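You operate a simulated robot arm through the tools that you are given. There is no shell and no other tool. Be economical: measure what you need, move in short steps, check, and stop when the job is done.

You are at the controls of a simulated robot arm. One attempt, no reset.

## Task
Put things in order on the dining table top. At the end: the clear glass from the dining table top stands where the white small bottle (marked "LOTION") stood; the white small bottle from the dining table top is on the tin (marked "PEAS"); the frozen pack (marked "BERRIES") from the dining table top stands on top of the yellow book (marked "GARDENS"); the white label card (marked "WINTER") from the dining table top is on the blue coaster; whatever was shut is shut again. Leave all else as you found it, and nothing knocked over.

Only the result counts: the job must be done as asked and must still hold three seconds after the hand-in. Knocking over, shifting, dropping, spilling or breaking anything else fails it.

## Robot
A 7-joint arm with a two-finger parallel gripper, fixed in place. Base frame: the origin is at the foot of the arm, x ahead of it, y to its left, z up; the work surface is at about z = 0. Units: mm, rad, N and s.
With the tool pointing down near the work surface it reaches from about 240 to 620 mm from the base axis. Its first joint turns from -1.152 to 1.152 rad. Payload 2.6 kg.
The TCP is the grasp point between the finger pads, 30 mm short of the fingertips. In the tool frame z runs along the fingers and y along their closing line. Largest opening 94 mm; finger width 28, thickness 10; the body of the gripper, 50 by 96 mm, starts 55 mm behind the TCP.
Orientation is told as [roll, pitch, yaw] about the base's x, y, z axes, in that order, counted from this pose: with the fingers straight down and closing along the base's y, the tool's x points along the base's -x, its y along +y and its z along -z.

## Interface
- The arm moves only by the tool move_arm. Its argument "series" is a list of rows, each an object (a shift or turn left out is 0, a gripper value left out holds the last) with "dp": the shift along the base's x, y, z in mm, a list of three; "rot": the turn, a rotation vector about the base's x, y, z in rad, a list of three; "jaw": the gripper command, from -1 (fully open) to 1 (shut), values between in proportion. In form: [{"dp": [tx, ty, tz], "rot": [rx, ry, rz], "jaw": jaw}, ...]. A call has 1 to 10 rows; each row shifts and turns the commanded pose from where the row before left it. A row lasts 0.2 s, in which the tool goes at most 50 mm and 0.15 rad; a call with a longer step from one row to the next is refused whole, and so is a gripper value outside its range. A pose out of reach is approached as far as the arm can. The call stops where the force on the tool passes 40 N (or 10 N more than at its start, if that is more) or the arm is blocked; 0.2 s more then pass. The fingers move at their own pace (about 72 mm/s each) and stop on an object; they squeeze with about 26 N. The grip force told is the motor's: it shows also when the fingers shut on nothing. Time passes only in rows, and 0.2 s behind the last, so rows that do not move let the fingers close. It gives the time, the measured TCP pose, the force on the tool (base axes), the opening and the grip force at its end, in the units of the frame above (readings bear some noise), and new pictures: "pictures" is both (left out), scene, wrist or none.
- Cameras (640 x 400 px; columns grow to the right, rows downward): "scene" is fixed at [36.2, 433.2, 558.4]; the picture's right is [-0.74, -0.67, 0.00], its down [-0.41, 0.46, -0.79] and it looks along [0.53, -0.59, -0.61] (base axes); focal length 237 px, centre (320, 200). "wrist" rides on the gripper at [76, 14, -103] in the tool frame; the picture's right is [-0.18, 0.98, 0.00], its down [-0.75, -0.14, -0.64] and it looks along [-0.63, -0.12, 0.77] (tool axes); focal length 243 px, centre (320, 200). There is no depth. A picture from a camera that has moved, and an enlarged one, comes with that camera's place and axes in the base frame and with its lens.
- close_up(camera, box): a new picture of the part [left, top, right, bottom] of that camera's present view, enlarged. The clock stands still meanwhile.
- hand_in(): hands the job in; it is judged then, once.

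Work in short steps. Places have to be worked out from the pictures, the camera data and where the tool is seen: move nearer, look again, correct. Check each grasp and each placing, and mend what went wrong. You have 120 turns and 170 pictures in all, those below and enlarged ones among them. Open the gripper and draw the arm clear of the work before you hand the job in, unless the task says otherwise; then end with one line.

The tools are called as a command line: name --argument value ..., lists and objects as JSON in quotes. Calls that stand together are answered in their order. move_arm: Moves the arm, as the interface text tells. Its arguments: {"type":"object","properties":{"series":{"type":"array"},"pictures":{"type":"string","enum":["both","scene","wrist","none"]}},"required":["series"]} The other tools are called the same way: close_up (camera, box) takes an enlarged picture of a part of a camera's view; hand_in () hands the job in.

At the start:

```text
time_s: 0.0
eef_pos: [356.2, -60.3, 400.7]
ee_rot: [0.001, -0.002, 0.0]
wrist_force: [-0.6, -0.2, 0.4]
finger_gap: 93.9
grip_force: 0.1
```

scene: 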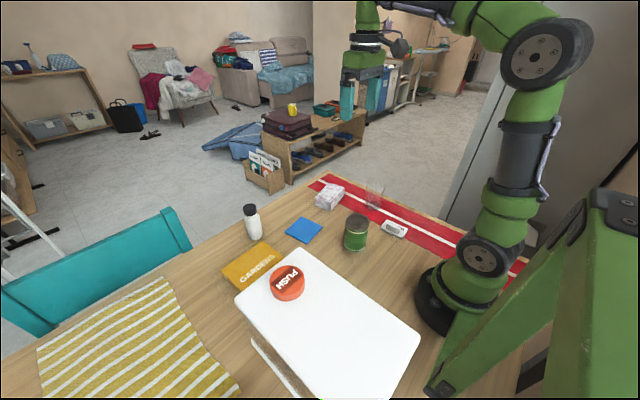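
wrist: 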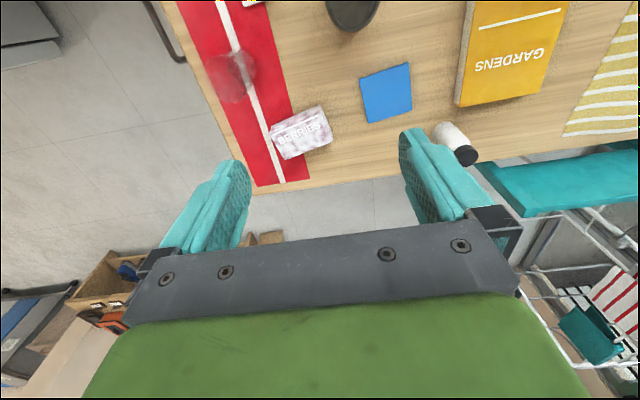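

I'll take enlarged views of the table to identify the objects first.

close_up --camera "scene" --box '[220, 160, 440, 300]'

close_up --camera "scene" --box '[220, 240, 460, 400]'

close_up --camera "wrist" --box '[160, 0, 480, 200]'

```text
2.86 times, centred on (330, 230) of scene
camera zoom: at [36.2, 433.2, 558.4], right [-0.74, -0.67, 0.0], down [-0.41, 0.46, -0.79], along [0.53, -0.59, -0.61], focal length 677 px, centre (291, 114)
```

zoom: 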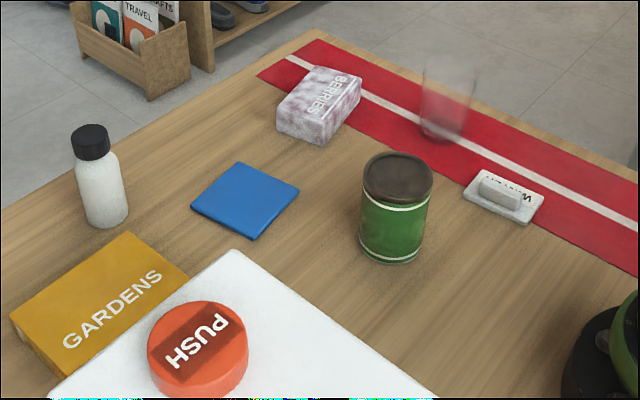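

```text
2.50 times, centred on (340, 320) of scene
camera zoom: at [36.2, 433.2, 558.4], right [-0.74, -0.67, 0.0], down [-0.41, 0.46, -0.79], along [0.53, -0.59, -0.61], focal length 592 px, centre (270, -100)
```

zoom: 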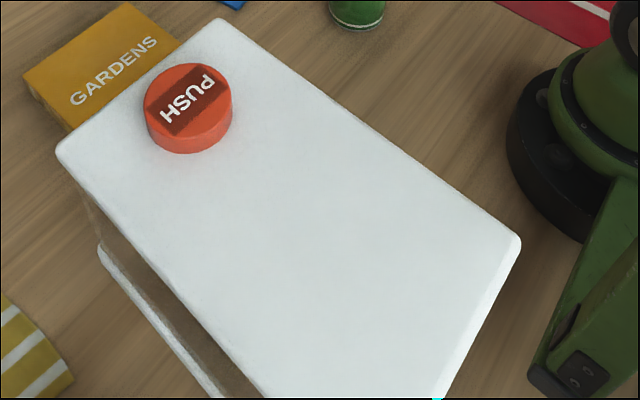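

```text
2.00 times, centred on (320, 100) of wrist
camera zoom: at [279.3, -46.8, 503.9], right [0.18, 0.98, 0.0], down [0.75, -0.14, 0.64], along [0.63, -0.12, -0.77], focal length 485 px, centre (320, 400)
```

zoom: 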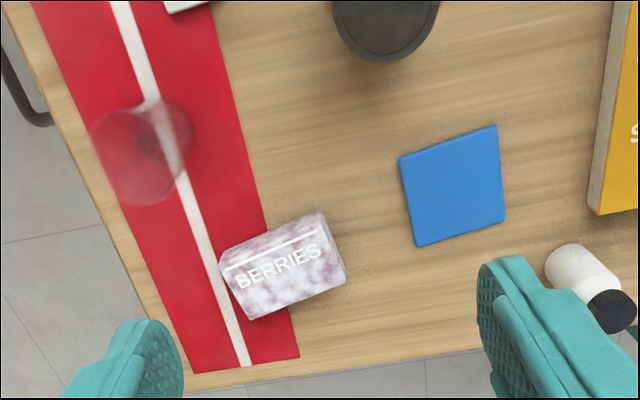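

All the items stand openly on the table. My estimates are bottle (550,173), tin (282,0), glass (356,-216), coaster (451,51) and card (232,-155). I'll move to get a better view of the bottle, book and coaster.

move_arm --series '[{"dp": [10, 45, -15]}, {"dp": [10, 45, -15]}, {"dp": [10, 45, -15]}, {"dp": [10, 45, -15]}, {"dp": [4, 20, -20]}]'

```text
time_s: 1.2
eef_pos: [400.7, 140.8, 320.1]
ee_rot: [0.0, 0.0, -0.003]
wrist_force: [0.5, 0.3, 0.0]
finger_gap: 94.2
grip_force: 0.1
camera wrist: at [323.1, 154.9, 423.7], right [0.19, 0.98, 0.0], down [0.75, -0.14, 0.64], along [0.63, -0.12, -0.77], focal length 243 px, centre (320, 200)
```

scene: 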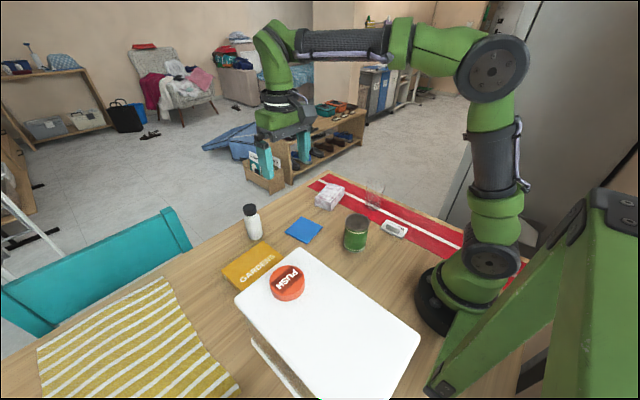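
wrist: 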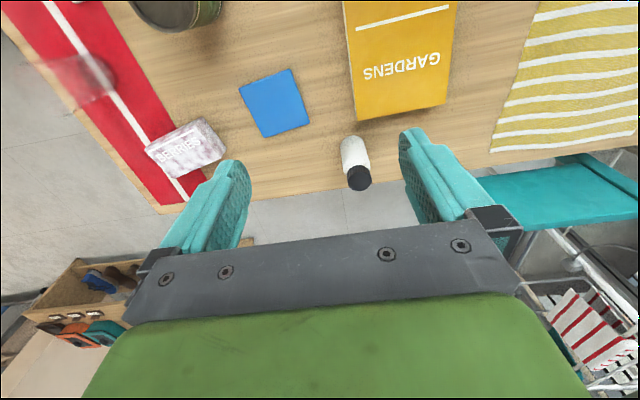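

The bottle is at about (547,174), roughly 115 mm tall. The book spans about y 186–329, with its far edge at x≈488. I'll hover above the bottle.

move_arm --series '[{"dp": [45, 10, 0], "jaw": -1}, {"dp": [45, 12, -10]}, {"dp": [45, 10, -20]}, {"dp": [11, 1, -45]}, {"dp": [0, 0, -45]}]'

close_up --camera "scene" --box '[190, 160, 330, 260]'

```text
refused: row 3 steps farther than a row can; nothing moved
```

```text
4.00 times, centred on (260, 210) of scene
camera zoom: at [36.2, 433.2, 558.4], right [-0.74, -0.67, 0.0], down [-0.41, 0.46, -0.79], along [0.53, -0.59, -0.61], focal length 948 px, centre (560, 160)
```

zoom: 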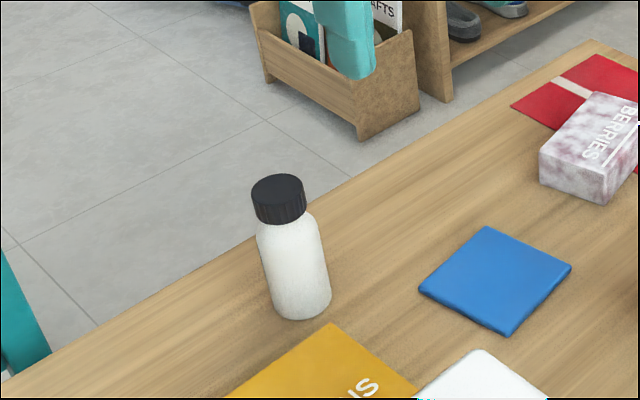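

One row was too long, so I'm resending with smaller steps.

move_arm --series '[{"dp": [40, 9, 0], "jaw": -1}, {"dp": [40, 9, -10]}, {"dp": [40, 9, -20]}, {"dp": [26, 6, -35]}, {"dp": [0, 0, -45]}, {"dp": [0, 0, -30]}]'

close_up --camera "scene" --box '[190, 160, 330, 260]'

```text
time_s: 2.6
eef_pos: [547.1, 174.0, 178.4]
ee_rot: [0.002, 0.0, 0.0]
wrist_force: [0.3, -0.7, 0.0]
finger_gap: 93.9
grip_force: 0.2
camera wrist: at [470.5, 187.2, 282.0], right [0.18, 0.98, 0.0], down [0.75, -0.14, 0.64], along [0.63, -0.12, -0.77], focal length 243 px, centre (320, 200)
```

scene: 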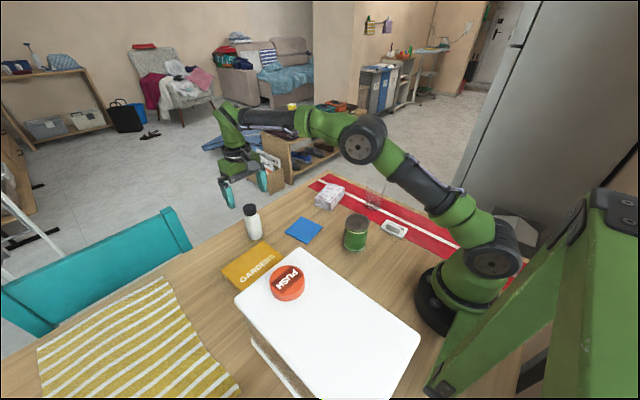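
wrist: 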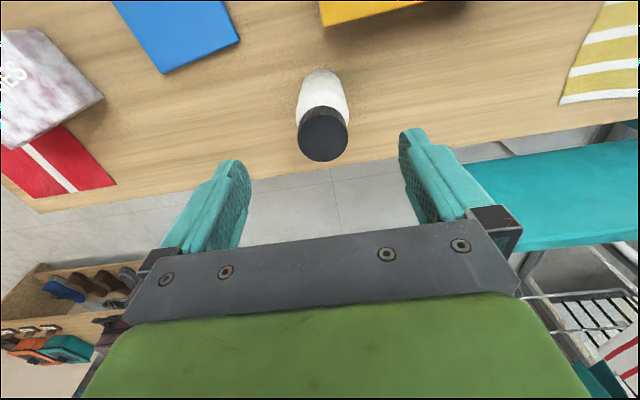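

```text
4.00 times, centred on (260, 210) of scene
camera zoom: at [36.2, 433.2, 558.4], right [-0.74, -0.67, 0.0], down [-0.41, 0.46, -0.79], along [0.53, -0.59, -0.61], focal length 948 px, centre (560, 160)
```

zoom: 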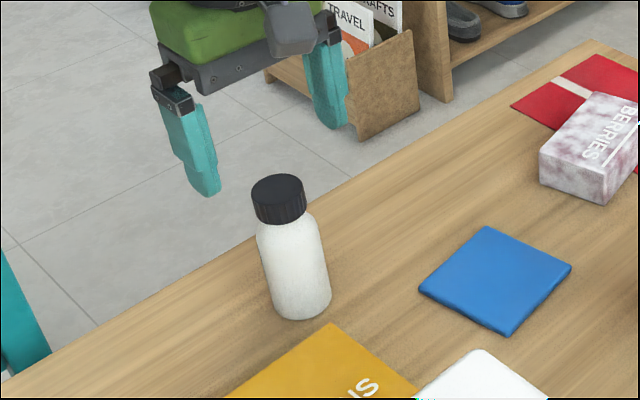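

The bottle's top and base project right below the TCP, so it is well aligned. I'll descend and grip.

move_arm --series '[{"dp": [0, 1, -40]}, {"dp": [0, 0, -40]}, {"dp": [0, 0, -31]}, {"dp": [0, 0, 0]}, {"jaw": 1}, {"jaw": 1}, {"jaw": 1}, {"jaw": 1}]' --pictures "wrist"

close_up --camera "scene" --box '[190, 160, 330, 260]'

```text
time_s: 4.4
eef_pos: [547.1, 173.1, 67.9]
ee_rot: [-0.001, -0.001, 0.0]
wrist_force: [-0.3, -0.1, -0.3]
finger_gap: 46.1
grip_force: 26.0
camera wrist: at [469.6, 187.1, 172.2], right [0.18, 0.98, 0.0], down [0.75, -0.14, 0.64], along [0.63, -0.12, -0.77], focal length 243 px, centre (320, 200)
```

wrist: 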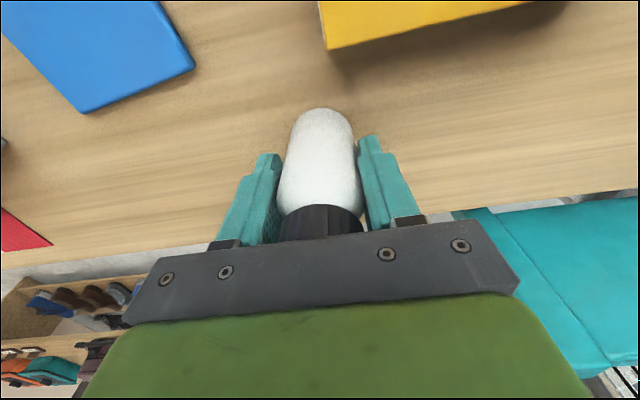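

```text
4.00 times, centred on (260, 210) of scene
camera zoom: at [36.2, 433.2, 558.4], right [-0.74, -0.67, 0.0], down [-0.41, 0.46, -0.79], along [0.53, -0.59, -0.61], focal length 948 px, centre (560, 160)
```

zoom: 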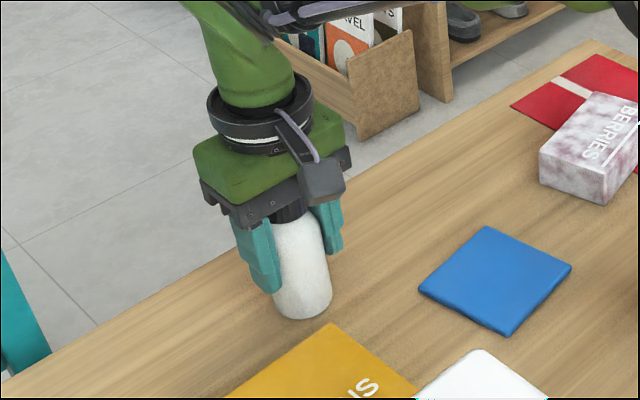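

The bottle is gripped (46 mm wide). I'll lift it straight up and carry it to a point above the tin.

move_arm --series '[{"dp": [0, 0, 25]}, {"dp": [0, 0, 45]}, {"dp": [0, 0, 45]}, {"dp": [0, 0, 45]}, {"dp": [0, 0, 40]}, {"dp": [-35, -25, 15]}, {"dp": [-40, -28, 10]}, {"dp": [-40, -28, 0]}, {"dp": [-40, -28, 0]}, {"dp": [-40, -28, 0]}]' --pictures "none"

move_arm --series '[{"dp": [-35, -25, 0]}, {"dp": [-18, -12, 0]}, {"dp": [0, 0, 0]}]'

```text
time_s: 6.6
eef_pos: [351.6, 33.5, 283.0]
ee_rot: [0.003, -0.001, 0.001]
wrist_force: [0.1, 0.2, -1.2]
finger_gap: 46.6
grip_force: 26.0
out of reach, approached as far as the arm can: row 5
```

```text
time_s: 7.4
eef_pos: [298.0, 2.7, 285.0]
ee_rot: [0.001, 0.0, 0.001]
wrist_force: [-0.8, 1.1, -1.1]
finger_gap: 46.5
grip_force: 26.2
camera wrist: at [220.6, 15.1, 389.0], right [0.18, 0.98, 0.0], down [0.75, -0.14, 0.64], along [0.63, -0.12, -0.77], focal length 243 px, centre (320, 200)
```

scene: 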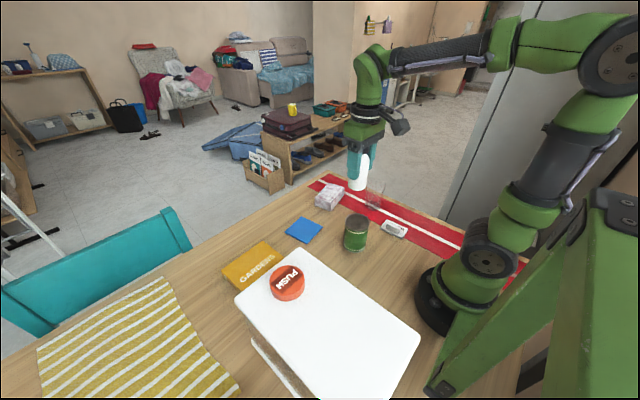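
wrist: 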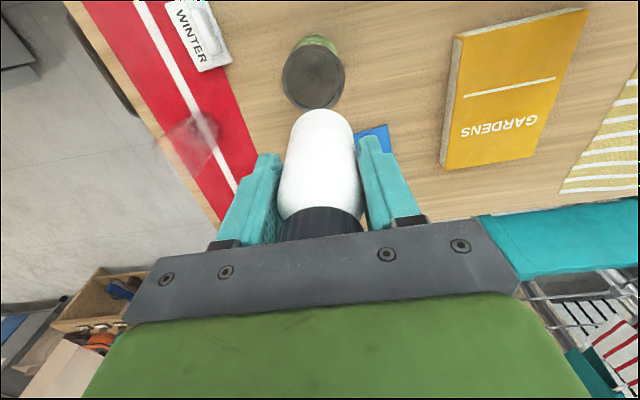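

The bottle is held firmly, and the tin top is visible near (285,-5). I'll enlarge both views to refine the tin's centre and height.

close_up --camera "wrist" --box '[240, 20, 400, 120]'

close_up --camera "scene" --box '[310, 190, 406, 260]'

```text
4.00 times, centred on (320, 70) of wrist
camera zoom: at [220.6, 15.1, 389.0], right [0.18, 0.98, 0.0], down [0.75, -0.14, 0.64], along [0.63, -0.12, -0.77], focal length 970 px, centre (320, 720)
```

zoom: 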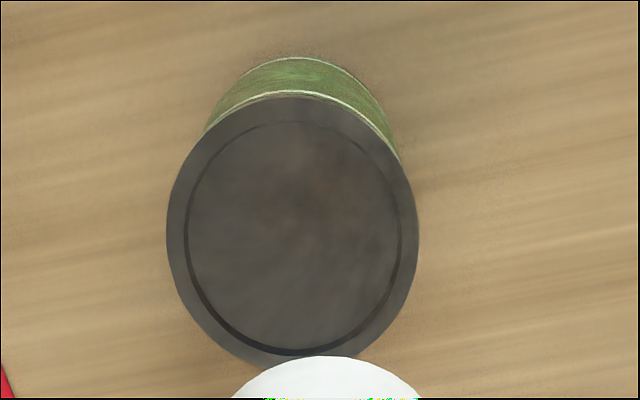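

```text
5.71 times, centred on (358, 225) of scene
camera zoom: at [36.2, 433.2, 558.4], right [-0.74, -0.67, 0.0], down [-0.41, 0.46, -0.79], along [0.53, -0.59, -0.61], focal length 1354 px, centre (103, 57)
```

zoom: 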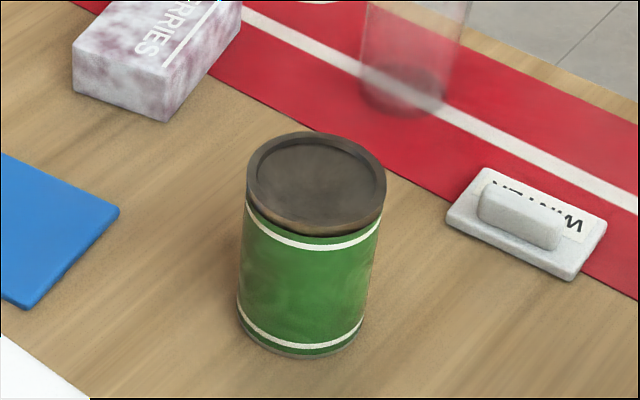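

The tin centre is about (286,-5), with a recessed lid at about z=105. I'll centre over it and lower to just above.

move_arm --series '[{"dp": [-12, -7, -30]}, {"dp": [0, 0, -40]}, {"dp": [0, 0, -25]}, {"dp": [0, 0, 0]}]' --pictures "wrist"

close_up --camera "scene" --box '[310, 180, 406, 250]'

```text
time_s: 8.4
eef_pos: [286.1, -7.8, 187.1]
ee_rot: [0.001, -0.001, -0.003]
wrist_force: [0.2, -0.6, -1.8]
finger_gap: 46.2
grip_force: 26.2
camera wrist: at [208.9, 7.4, 290.9], right [0.19, 0.98, 0.0], down [0.75, -0.14, 0.64], along [0.63, -0.12, -0.77], focal length 243 px, centre (320, 200)
```

wrist: 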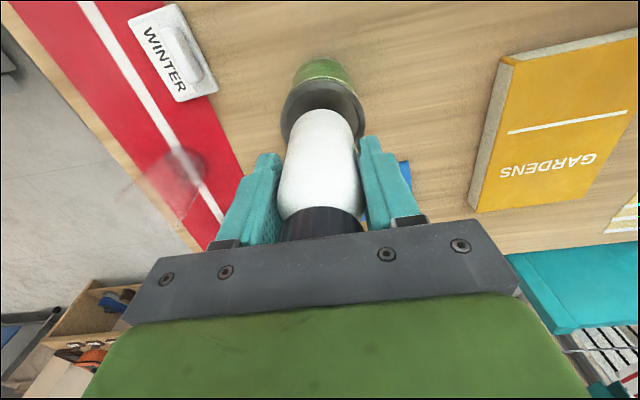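

```text
5.71 times, centred on (358, 215) of scene
camera zoom: at [36.2, 433.2, 558.4], right [-0.74, -0.67, 0.0], down [-0.41, 0.46, -0.79], along [0.53, -0.59, -0.61], focal length 1354 px, centre (103, 114)
```

zoom: 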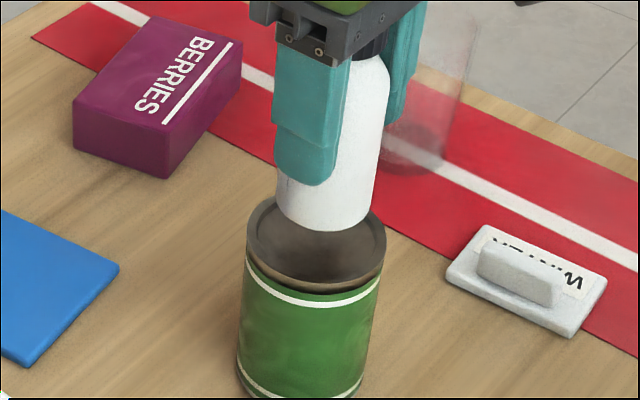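

The bottle is about 2–3 mm off centre towards −y, so I'll correct that and lower gently until contact.

move_arm --series '[{"dp": [1, 2.5, -4]}, {"dp": [0, 0, -4]}, {"dp": [0, 0, -3]}, {"dp": [0, 0, -2]}, {"dp": [0, 0, 0]}]' --pictures "none"

close_up --camera "scene" --box '[310, 180, 406, 250]'

```text
time_s: 9.6
eef_pos: [287.2, -4.8, 174.6]
ee_rot: [0.0, 0.001, 0.001]
wrist_force: [0.2, 0.6, -2.2]
finger_gap: 46.2
grip_force: 25.9
```

```text
5.71 times, centred on (358, 215) of scene
camera zoom: at [36.2, 433.2, 558.4], right [-0.74, -0.67, 0.0], down [-0.41, 0.46, -0.79], along [0.53, -0.59, -0.61], focal length 1354 px, centre (103, 114)
```

zoom: 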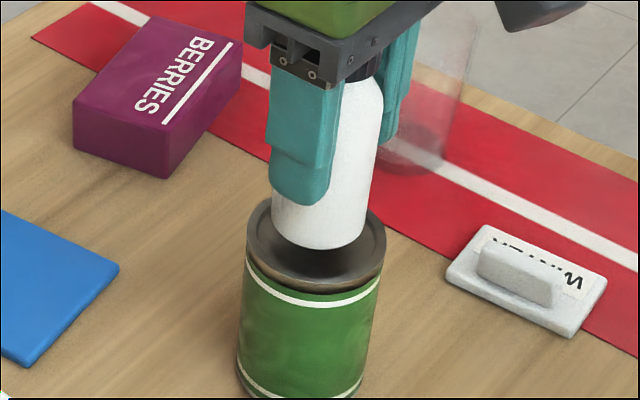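

Contact has not been made yet, so I'll lower further in small steps.

move_arm --series '[{"dp": [0, 0, -2]}, {"dp": [0, 0, -2]}, {"dp": [0, 0, -1]}, {"dp": [0, 0, 0]}]' --pictures "none"

close_up --camera "scene" --box '[310, 180, 406, 250]'

```text
time_s: 10.6
eef_pos: [285.3, -5.6, 170.7]
ee_rot: [0.0, 0.001, -0.002]
wrist_force: [0.0, 0.4, -1.1]
finger_gap: 46.2
grip_force: 25.8
```

```text
5.71 times, centred on (358, 215) of scene
camera zoom: at [36.2, 433.2, 558.4], right [-0.74, -0.67, 0.0], down [-0.41, 0.46, -0.79], along [0.53, -0.59, -0.61], focal length 1354 px, centre (103, 114)
```

zoom: 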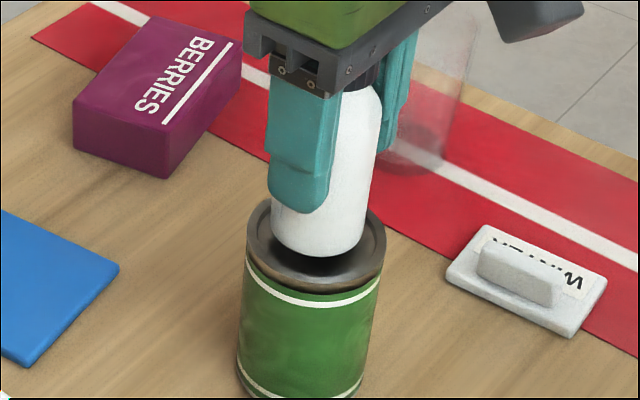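

Still a few millimetres to go. I'll continue.

move_arm --series '[{"dp": [0, 0, -1.5]}, {"dp": [0, 0, -1]}, {"dp": [0, 0, -1]}, {"dp": [0, 0, 0]}]' --pictures "none"

close_up --camera "scene" --box '[310, 180, 406, 250]'

```text
time_s: 11.6
eef_pos: [287.6, -5.5, 166.5]
ee_rot: [-0.001, -0.001, 0.001]
wrist_force: [-4.2, 0.6, 15.3]
finger_gap: 46.2
grip_force: 26.3
```

```text
5.71 times, centred on (358, 215) of scene
camera zoom: at [36.2, 433.2, 558.4], right [-0.74, -0.67, 0.0], down [-0.41, 0.46, -0.79], along [0.53, -0.59, -0.61], focal length 1354 px, centre (103, 114)
```

zoom: 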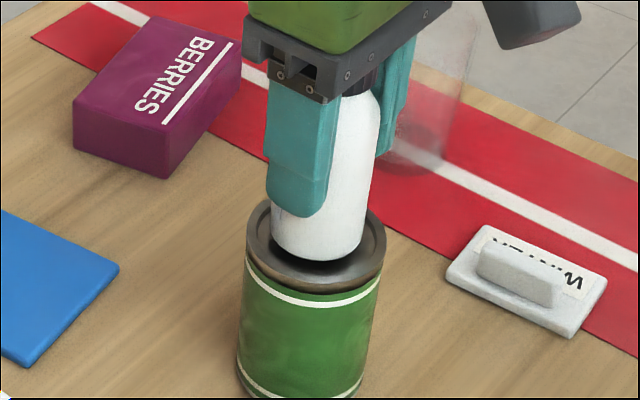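

There is contact (15 N). I'll release and rise straight up.

move_arm --series '[{"dp": [0, 0, 1]}, {"jaw": -0.6}, {"jaw": -0.6}, {"jaw": -1}, {"dp": [0, 0, 20]}, {"dp": [0, 0, 45]}, {"dp": [0, 0, 45]}, {"dp": [0, 0, 15]}]' --pictures "wrist"

close_up --camera "scene" --box '[310, 170, 420, 250]'

```text
time_s: 13.4
eef_pos: [285.3, -6.3, 294.2]
ee_rot: [-0.001, 0.0, 0.002]
wrist_force: [0.2, -0.6, 0.2]
finger_gap: 94.1
grip_force: 0.0
camera wrist: at [209.4, 8.4, 397.8], right [0.18, 0.98, 0.0], down [0.75, -0.14, 0.64], along [0.63, -0.12, -0.77], focal length 243 px, centre (320, 200)
```

wrist: 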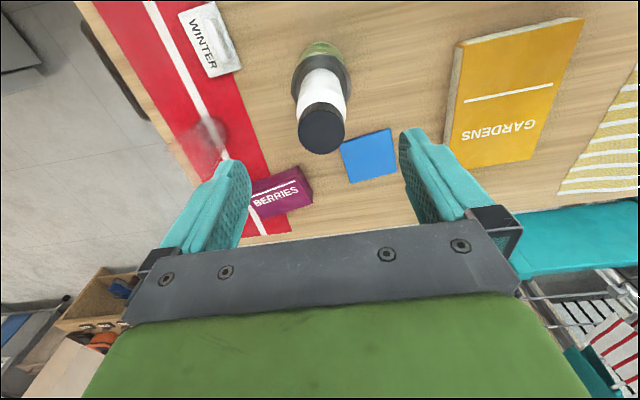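

```text
5.00 times, centred on (365, 210) of scene
camera zoom: at [36.2, 433.2, 558.4], right [-0.74, -0.67, 0.0], down [-0.41, 0.46, -0.79], along [0.53, -0.59, -0.61], focal length 1185 px, centre (95, 150)
```

zoom: 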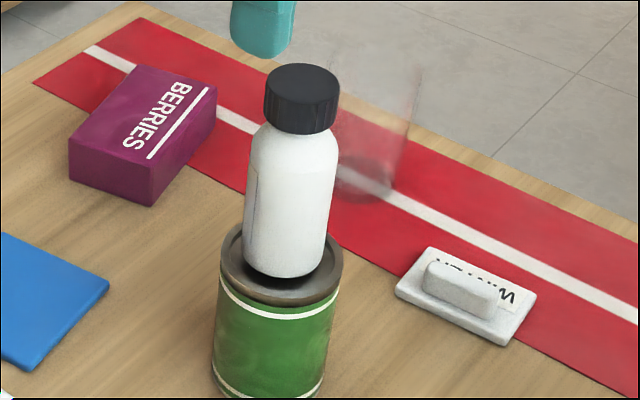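

The bottle stands well on the tin. Next is the glass, so I'll move to a view over it.

move_arm --series '[{"dp": [5, -45, 0]}, {"dp": [10, -45, 0]}, {"dp": [15, -45, 0]}, {"dp": [15, -45, -10]}, {"dp": [5, -14, -30]}, {"dp": [0, 0, 0]}]' --pictures "wrist"

close_up --camera "wrist" --box '[220, 20, 420, 160]'

close_up --camera "scene" --box '[310, 170, 420, 250]'

```text
time_s: 14.8
eef_pos: [333.9, -200.4, 252.9]
ee_rot: [0.001, 0.0, 0.001]
wrist_force: [-0.3, 0.8, -0.1]
finger_gap: 94.0
grip_force: 0.0
camera wrist: at [257.4, -185.9, 356.8], right [0.18, 0.98, 0.0], down [0.75, -0.14, 0.64], along [0.63, -0.12, -0.77], focal length 243 px, centre (320, 200)
```

wrist: 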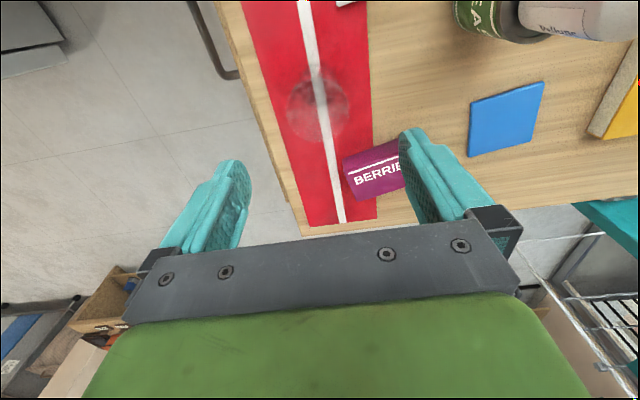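

```text
2.86 times, centred on (320, 90) of wrist
camera zoom: at [257.4, -185.9, 356.8], right [0.18, 0.98, 0.0], down [0.75, -0.14, 0.64], along [0.63, -0.12, -0.77], focal length 693 px, centre (320, 514)
```

zoom: 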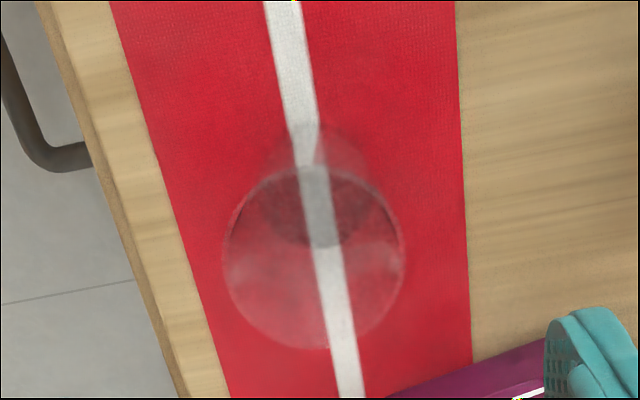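

```text
5.00 times, centred on (365, 210) of scene
camera zoom: at [36.2, 433.2, 558.4], right [-0.74, -0.67, 0.0], down [-0.41, 0.46, -0.79], along [0.53, -0.59, -0.61], focal length 1185 px, centre (95, 150)
```

zoom: 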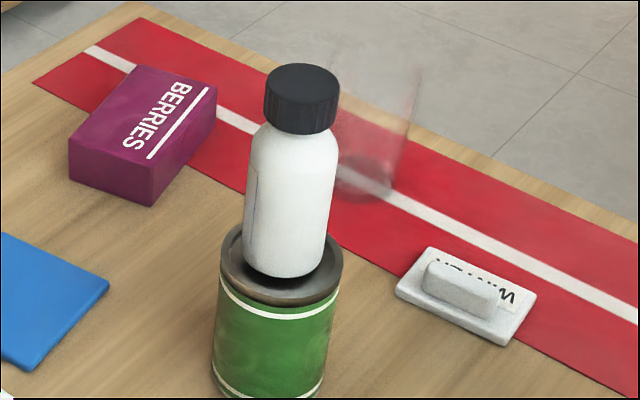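

The glass base is at about (350,-205). Its rim is about 69 mm across at z≈92 and it tapers downward. I'll move above it and check alignment before going down.

move_arm --series '[{"dp": [8, -2.5, -40]}, {"dp": [8, -2.5, -40]}, {"dp": [0, 0, -38]}, {"dp": [0, 0, 0]}]' --pictures "wrist"

close_up --camera "wrist" --box '[220, 60, 420, 200]'

close_up --camera "scene" --box '[310, 150, 420, 230]'

```text
time_s: 15.8
eef_pos: [352.2, -204.9, 136.0]
ee_rot: [0.001, -0.001, 0.002]
wrist_force: [0.8, 0.3, 0.7]
finger_gap: 93.8
grip_force: 0.0
camera wrist: at [275.6, -190.6, 238.5], right [0.18, 0.98, 0.0], down [0.75, -0.14, 0.64], along [0.63, -0.12, -0.77], focal length 243 px, centre (320, 200)
```

wrist: 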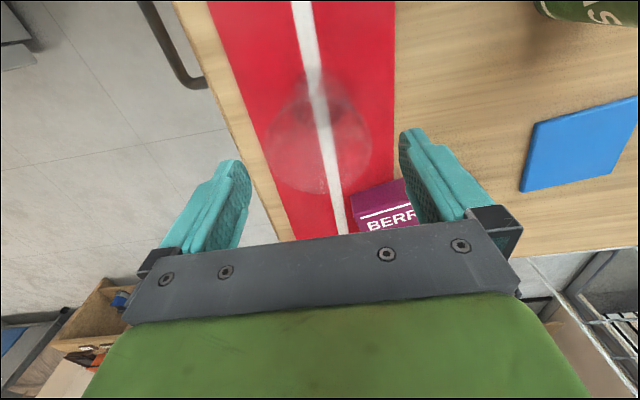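

```text
2.86 times, centred on (320, 130) of wrist
camera zoom: at [275.6, -190.6, 238.5], right [0.18, 0.98, 0.0], down [0.75, -0.14, 0.64], along [0.63, -0.12, -0.77], focal length 693 px, centre (320, 400)
```

zoom: 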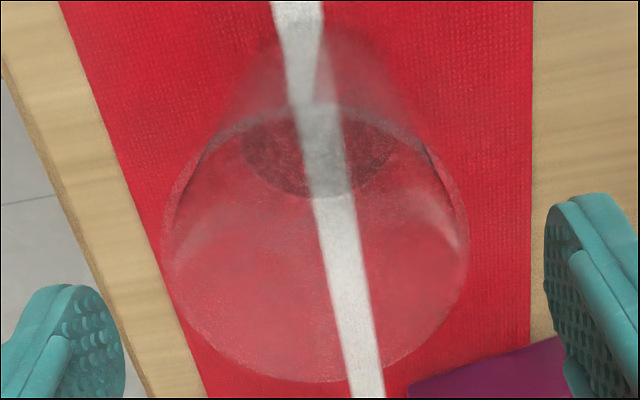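

```text
5.00 times, centred on (365, 190) of scene
camera zoom: at [36.2, 433.2, 558.4], right [-0.74, -0.67, 0.0], down [-0.41, 0.46, -0.79], along [0.53, -0.59, -0.61], focal length 1185 px, centre (95, 250)
```

zoom: 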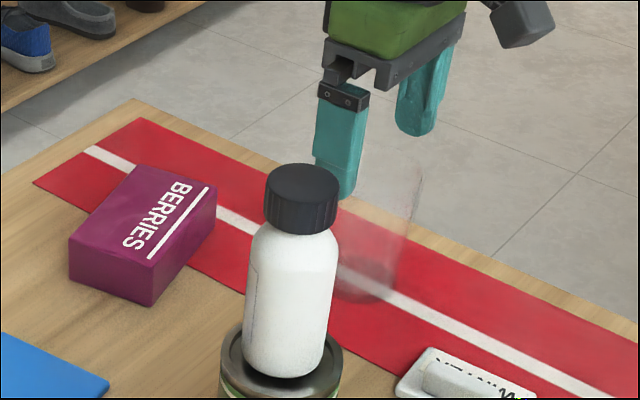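

Alignment is within about 1–2 mm. I'll descend around the glass and close on it.

move_arm --series '[{"dp": [1, -1, -30]}, {"dp": [0, 0, -32]}, {"dp": [0, 0, 0]}, {"jaw": 1}, {"jaw": 1}, {"jaw": 1}, {"jaw": 1}]' --pictures "wrist"

close_up --camera "scene" --box '[310, 150, 420, 230]'

```text
time_s: 17.4
eef_pos: [352.4, -203.6, 72.6]
ee_rot: [0.0, 0.0, 0.002]
wrist_force: [-0.4, 0.2, -0.3]
finger_gap: 69.0
grip_force: 25.8
camera wrist: at [275.3, -189.9, 176.6], right [0.18, 0.98, 0.0], down [0.75, -0.14, 0.64], along [0.63, -0.12, -0.77], focal length 243 px, centre (320, 200)
```

wrist: 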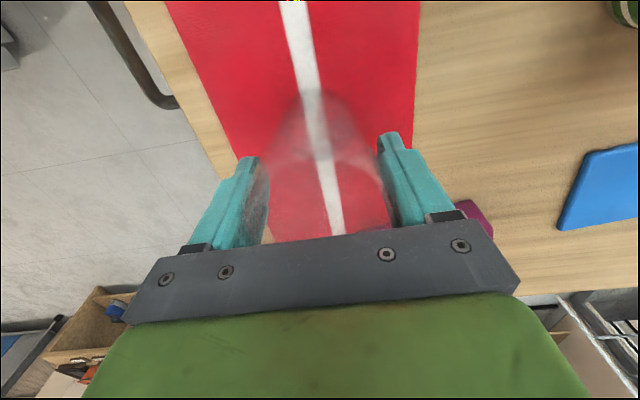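

```text
5.00 times, centred on (365, 190) of scene
camera zoom: at [36.2, 433.2, 558.4], right [-0.74, -0.67, 0.0], down [-0.41, 0.46, -0.79], along [0.53, -0.59, -0.61], focal length 1185 px, centre (95, 250)
```

zoom: 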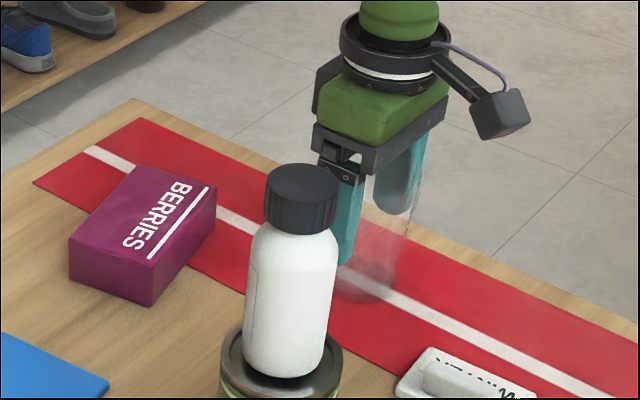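

The glass is gripped at 69 mm. I'll lift straight up and check it.

move_arm --series '[{"dp": [0, 0, 15]}, {"dp": [0, 0, 25]}, {"dp": [0, 0, 35]}, {"dp": [0, 0, 15]}, {"dp": [0, 0, 0]}]' --pictures "wrist"

close_up --camera "scene" --box '[310, 130, 450, 230]'

```text
time_s: 18.6
eef_pos: [353.3, -205.3, 163.1]
ee_rot: [0.0, 0.0, 0.001]
wrist_force: [0.4, 1.0, -2.6]
finger_gap: 68.6
grip_force: 26.1
camera wrist: at [276.7, -191.6, 267.8], right [0.18, 0.98, 0.0], down [0.75, -0.14, 0.64], along [0.63, -0.12, -0.77], focal length 243 px, centre (320, 200)
```

wrist: 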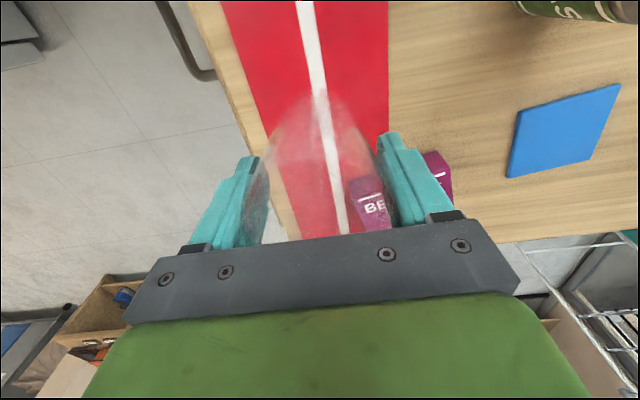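

```text
4.00 times, centred on (380, 180) of scene
camera zoom: at [36.2, 433.2, 558.4], right [-0.74, -0.67, 0.0], down [-0.41, 0.46, -0.79], along [0.53, -0.59, -0.61], focal length 948 px, centre (80, 280)
```

zoom: 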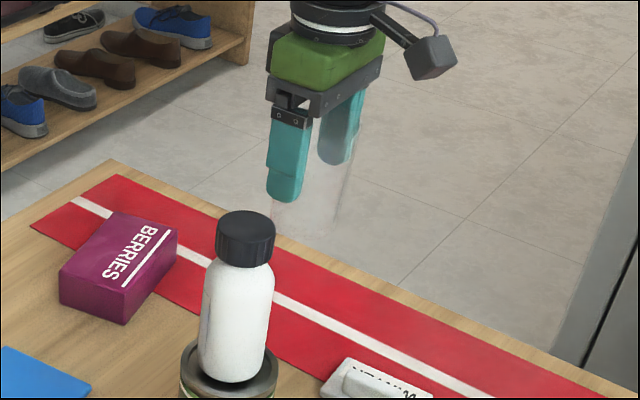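

The glass is up, with a visible 2.6 N of weight. I'll carry it to the bottle's old spot.

move_arm --series '[{"dp": [10, 20, 5]}, {"dp": [20, 40, 5]}, {"dp": [20, 40, 0]}, {"dp": [20, 40, 0]}, {"dp": [20, 40, 0]}, {"dp": [20, 40, 0]}, {"dp": [20, 40, 0]}, {"dp": [20, 40, 0]}, {"dp": [20, 40, 0]}, {"dp": [15, 25, 0]}]' --pictures "none"

move_arm --series '[{"dp": [9, 14, -20]}, {"dp": [0, 0, -30]}, {"dp": [0, 0, 0]}]'

```text
time_s: 20.8
eef_pos: [537.1, 160.3, 170.8]
ee_rot: [-0.001, 0.0, 0.0]
wrist_force: [1.3, 0.9, -2.5]
finger_gap: 68.4
grip_force: 26.4
```

```text
time_s: 21.6
eef_pos: [547.8, 173.0, 122.0]
ee_rot: [0.0, 0.0, 0.0]
wrist_force: [0.8, 0.1, -2.0]
finger_gap: 68.4
grip_force: 26.1
camera wrist: at [470.6, 187.3, 225.9], right [0.18, 0.98, 0.0], down [0.75, -0.14, 0.64], along [0.63, -0.12, -0.77], focal length 243 px, centre (320, 200)
```

scene: 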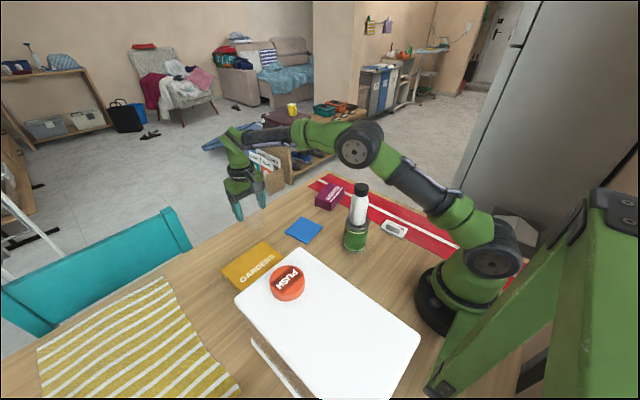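
wrist: 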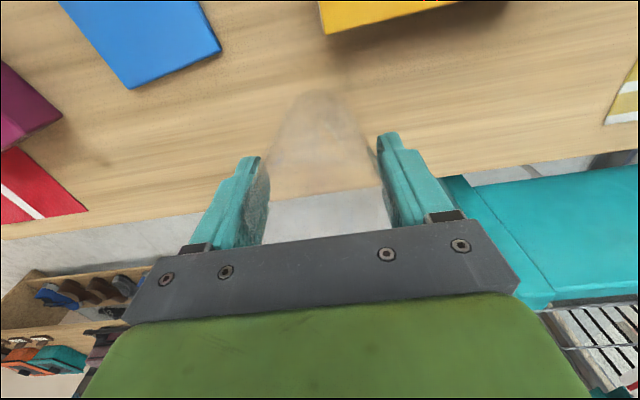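

I'm above the old bottle spot. Lowering until contact.

move_arm --series '[{"dp": [0, 0, -25]}, {"dp": [0, 0, -15]}, {"dp": [0, 0, -5]}, {"dp": [0, 0, -2]}, {"dp": [0, 0, 0]}]' --pictures "none"

close_up --camera "scene" --box '[190, 160, 330, 260]'

```text
time_s: 22.8
eef_pos: [548.9, 173.7, 75.4]
ee_rot: [-0.001, 0.0, -0.001]
wrist_force: [0.1, 0.3, -2.5]
finger_gap: 68.5
grip_force: 25.8
```

```text
4.00 times, centred on (260, 210) of scene
camera zoom: at [36.2, 433.2, 558.4], right [-0.74, -0.67, 0.0], down [-0.41, 0.46, -0.79], along [0.53, -0.59, -0.61], focal length 948 px, centre (560, 160)
```

zoom: 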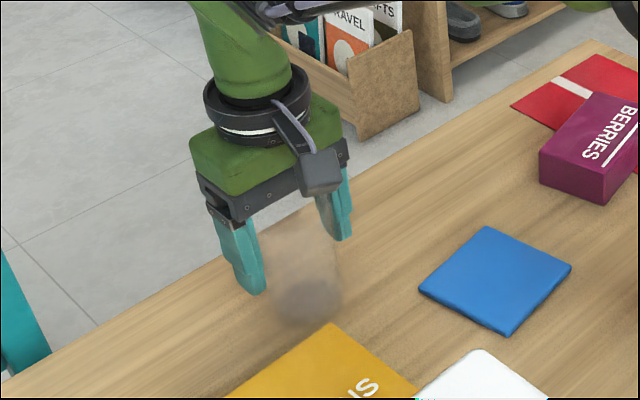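

move_arm --series '[{"dp": [-1, 0, -1.5]}, {"dp": [0, 0, -1]}, {"dp": [0, 0, -1]}, {"dp": [0, 0, -1]}, {"dp": [0, 0, 0]}]' --pictures "none"

```text
time_s: 24.0
eef_pos: [547.9, 174.5, 71.8]
ee_rot: [0.003, -0.003, 0.001]
wrist_force: [-1.7, 0.1, 7.1]
finger_gap: 68.1
grip_force: 25.7
```

Contact is felt (about 10 N of change). I'll release and rise.

move_arm --series '[{"dp": [0, 0, 0.5]}, {"jaw": -1}, {"jaw": -1}, {"jaw": -1}, {"dp": [0, 0, 15]}, {"dp": [0, 0, 45]}, {"dp": [-5, 0, 45]}, {"dp": [-40, -10, 20]}]' --pictures "wrist"

close_up --camera "scene" --box '[190, 160, 330, 260]'

```text
time_s: 25.8
eef_pos: [502.8, 163.5, 197.8]
ee_rot: [-0.001, 0.0, 0.001]
wrist_force: [-0.2, -0.4, 0.3]
finger_gap: 94.0
grip_force: 0.0
camera wrist: at [425.8, 177.1, 302.3], right [0.18, 0.98, 0.0], down [0.75, -0.14, 0.64], along [0.63, -0.12, -0.77], focal length 243 px, centre (320, 200)
```

wrist: 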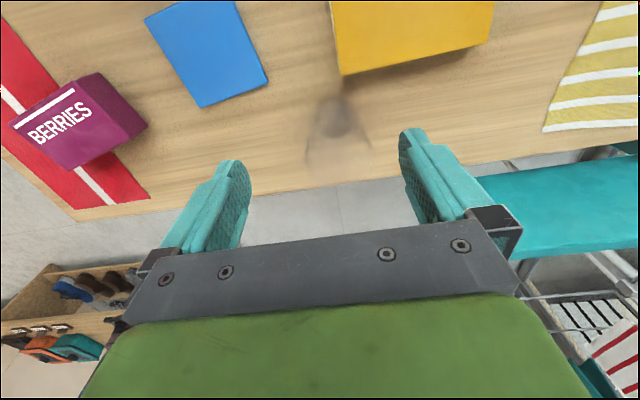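

```text
4.00 times, centred on (260, 210) of scene
camera zoom: at [36.3, 433.2, 558.4], right [-0.74, -0.67, 0.0], down [-0.41, 0.46, -0.79], along [0.53, -0.59, -0.61], focal length 948 px, centre (560, 160)
```

zoom: 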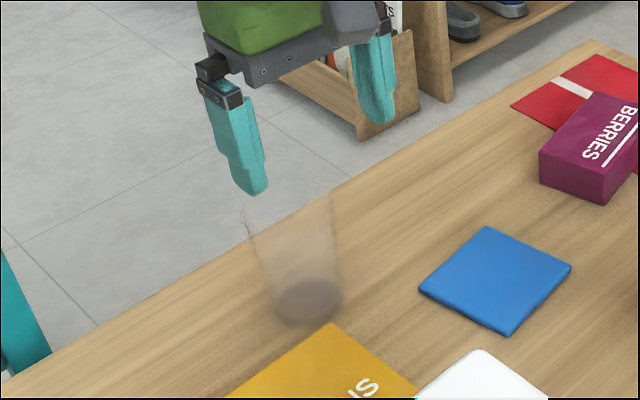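

The glass stands upright. I'll zoom in to check its position against the bottle's old spot.

close_up --camera "wrist" --box '[240, 60, 440, 200]'

```text
2.86 times, centred on (340, 130) of wrist
camera zoom: at [425.8, 177.1, 302.3], right [0.18, 0.98, 0.0], down [0.75, -0.14, 0.64], along [0.63, -0.12, -0.77], focal length 693 px, centre (263, 400)
```

zoom: 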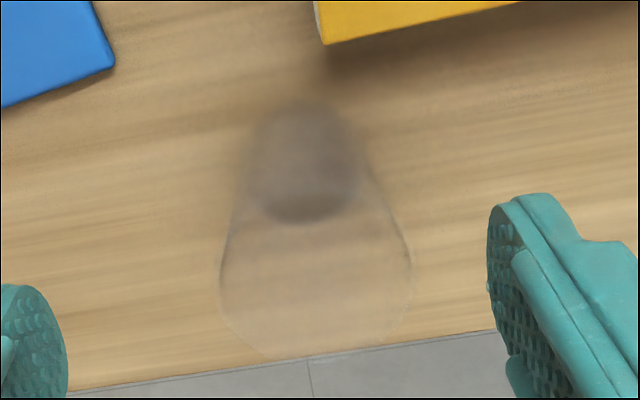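

The glass is in place. Next is the berries pack, centred near (493,-131) with its long axis roughly along y. I'll move there while turning the gripper by about −1.38 rad so it closes across the short side.

move_arm --series '[{"dp": [0, -30, 5], "rot": [0, 0, -0.138]}, {"dp": [0, -30, 0], "rot": [0, 0, -0.138]}, {"dp": [0, -30, 0], "rot": [0, 0, -0.138]}, {"dp": [0, -30, 0], "rot": [0, 0, -0.138]}, {"dp": [0, -30, 0], "rot": [0, 0, -0.138]}, {"dp": [0, -30, 0], "rot": [0, 0, -0.138]}, {"dp": [0, -30, 0], "rot": [0, 0, -0.138]}, {"dp": [0, -30, 0], "rot": [0, 0, -0.138]}, {"dp": [-5, -30, 0], "rot": [0, 0, -0.138]}, {"dp": [-5, -24, 0], "rot": [0, 0, -0.138]}]'

```text
time_s: 28.0
eef_pos: [493.0, -130.4, 204.4]
ee_rot: [0.001, -0.001, -1.384]
wrist_force: [0.3, 0.0, -0.6]
finger_gap: 94.1
grip_force: 0.1
camera wrist: at [491.9, -53.5, 307.6], right [1.0, 0.0, 0.0], down [0.0, -0.77, 0.64], along [0.0, -0.64, -0.77], focal length 243 px, centre (320, 200)
```

scene: 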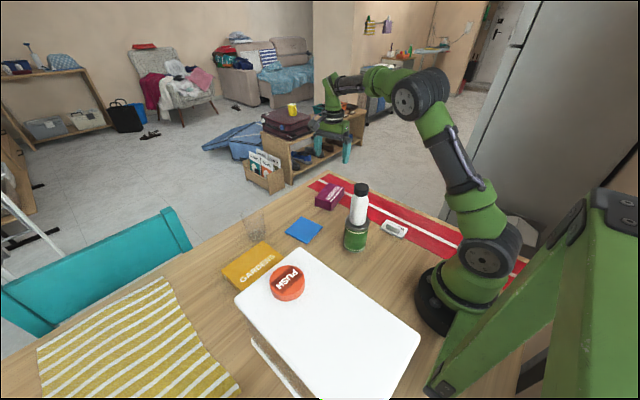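
wrist: 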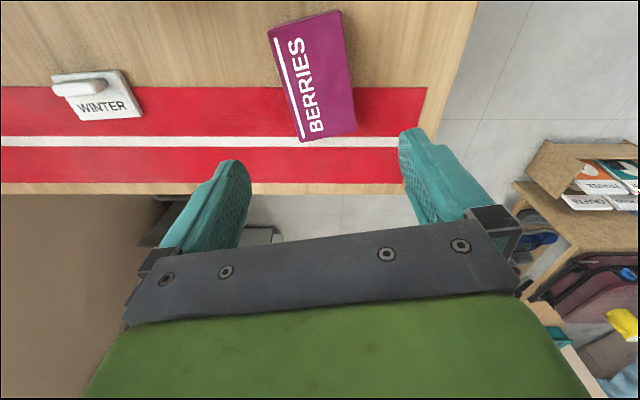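

The pack and gripper are close to aligned. I'll zoom in for its exact outline.

close_up --camera "wrist" --box '[200, 0, 440, 150]'

```text
2.67 times, centred on (320, 75) of wrist
camera zoom: at [491.9, -53.5, 307.6], right [1.0, 0.0, 0.0], down [0.0, -0.77, 0.64], along [0.0, -0.64, -0.77], focal length 647 px, centre (320, 533)
```

zoom: 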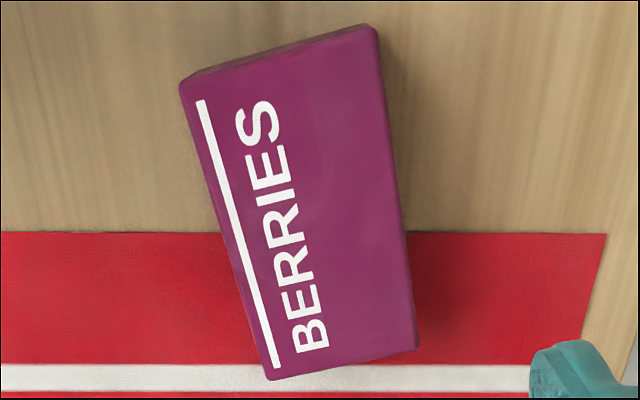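

The pack's centre is about (489.5,-126), its short side 68 mm at 0.23 rad. I'll correct the yaw by +0.04 and descend.

move_arm --series '[{"dp": [-3.5, 4.5, -40], "rot": [0, 0, 0.04]}, {"dp": [0, 0, -45]}, {"dp": [0, 0, -35]}, {"dp": [0, 0, 0]}]' --pictures "wrist"

close_up --camera "scene" --box '[270, 140, 410, 240]'

```text
time_s: 29.0
eef_pos: [489.2, -126.0, 82.4]
ee_rot: [0.001, 0.0, -1.341]
wrist_force: [0.4, 0.1, 0.5]
finger_gap: 93.9
grip_force: 0.1
camera wrist: at [484.6, -49.7, 186.8], right [1.0, 0.04, 0.0], down [0.03, -0.77, 0.64], along [0.03, -0.64, -0.77], focal length 243 px, centre (320, 200)
```

wrist: 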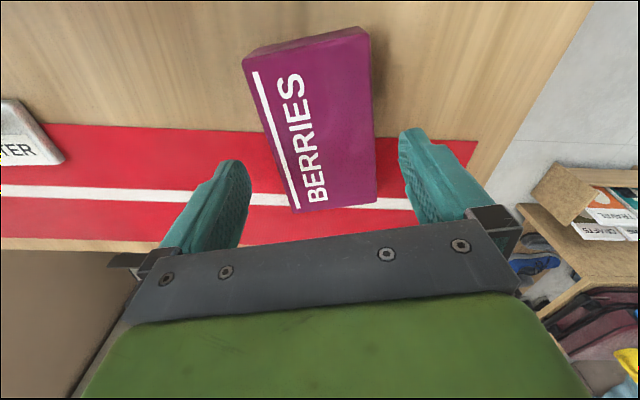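

```text
4.00 times, centred on (340, 190) of scene
camera zoom: at [36.2, 433.2, 558.4], right [-0.74, -0.67, 0.0], down [-0.41, 0.46, -0.79], along [0.53, -0.59, -0.61], focal length 948 px, centre (240, 240)
```

zoom: 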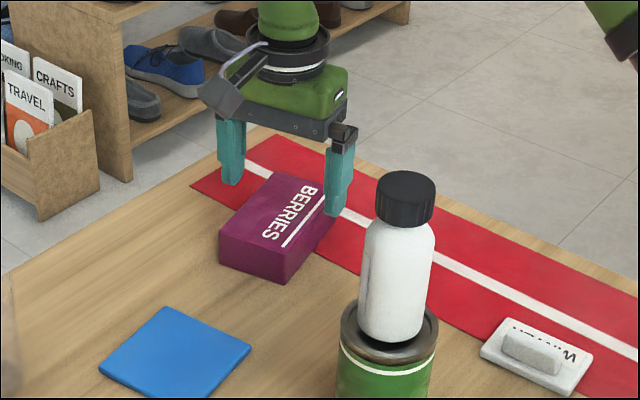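

The pack is centred between the fingers, so I'll descend and grip.

move_arm --series '[{"dp": [0, 0, -30]}, {"dp": [0, 0, -18]}, {"dp": [0, 0, 0]}, {"jaw": 1}, {"jaw": 1}, {"jaw": 1}, {"jaw": 1}, {"dp": [0, 0, 20]}, {"dp": [0, 0, 40]}, {"dp": [0, 0, 0]}]' --pictures "wrist"

close_up --camera "scene" --box '[270, 140, 410, 240]'

```text
time_s: 31.2
eef_pos: [486.6, -126.4, 94.4]
ee_rot: [0.0, 0.001, -1.34]
wrist_force: [1.2, 0.6, -3.3]
finger_gap: 74.3
grip_force: 25.8
camera wrist: at [482.7, -48.8, 197.3], right [1.0, 0.04, 0.0], down [0.03, -0.77, 0.64], along [0.03, -0.64, -0.77], focal length 243 px, centre (320, 200)
```

wrist: 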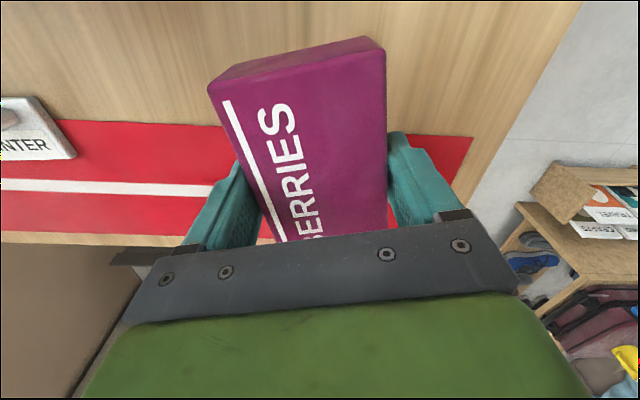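

```text
4.00 times, centred on (340, 190) of scene
camera zoom: at [36.2, 433.2, 558.4], right [-0.74, -0.67, 0.0], down [-0.41, 0.46, -0.79], along [0.53, -0.59, -0.61], focal length 948 px, centre (240, 240)
```

zoom: 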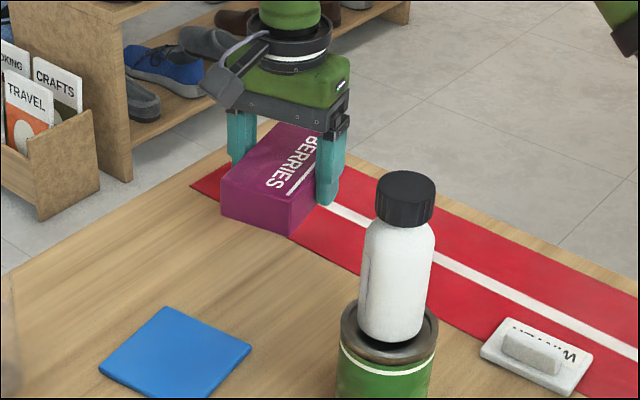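

The pack is held (74 mm) and level. I'll carry it above the book's far half, at about (420,250), keeping away from the tall white box, and turn it square with the book.

move_arm --series '[{"dp": [0, 10, 35]}, {"dp": [-7, 40, 20], "rot": [0, 0, -0.025]}, {"dp": [-7, 40, 0], "rot": [0, 0, -0.025]}, {"dp": [-7, 40, 0], "rot": [0, 0, -0.025]}, {"dp": [-7, 40, 0], "rot": [0, 0, -0.025]}, {"dp": [-7, 40, 0], "rot": [0, 0, -0.025]}, {"dp": [-7, 40, 0], "rot": [0, 0, -0.025]}, {"dp": [-7, 40, 0], "rot": [0, 0, -0.025]}, {"dp": [-7, 40, 0], "rot": [0, 0, -0.025]}, {"dp": [-8, 20, 0], "rot": [0, 0, -0.025]}]'

```text
time_s: 33.4
eef_pos: [424.4, 224.5, 149.0]
ee_rot: [-0.001, 0.0, -1.565]
wrist_force: [0.2, -0.4, -2.9]
finger_gap: 74.2
grip_force: 26.1
camera wrist: at [437.3, 300.5, 253.2], right [0.98, -0.18, 0.0], down [-0.14, -0.75, 0.64], along [-0.12, -0.63, -0.77], focal length 243 px, centre (320, 200)
```

scene: 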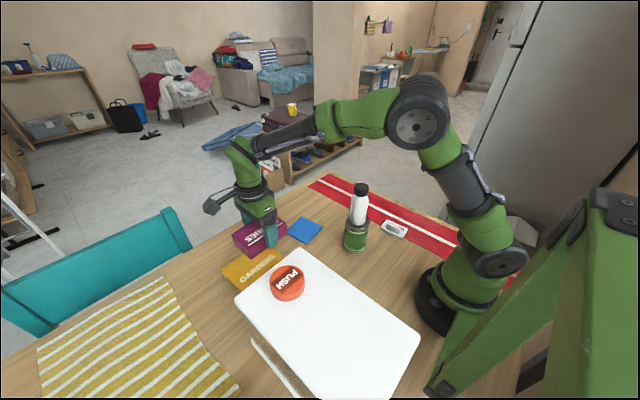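
wrist: 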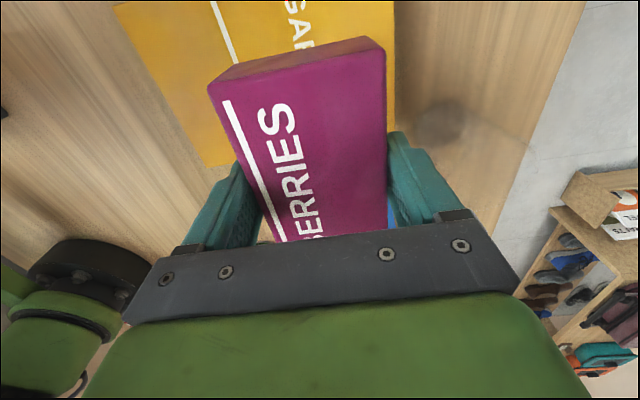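

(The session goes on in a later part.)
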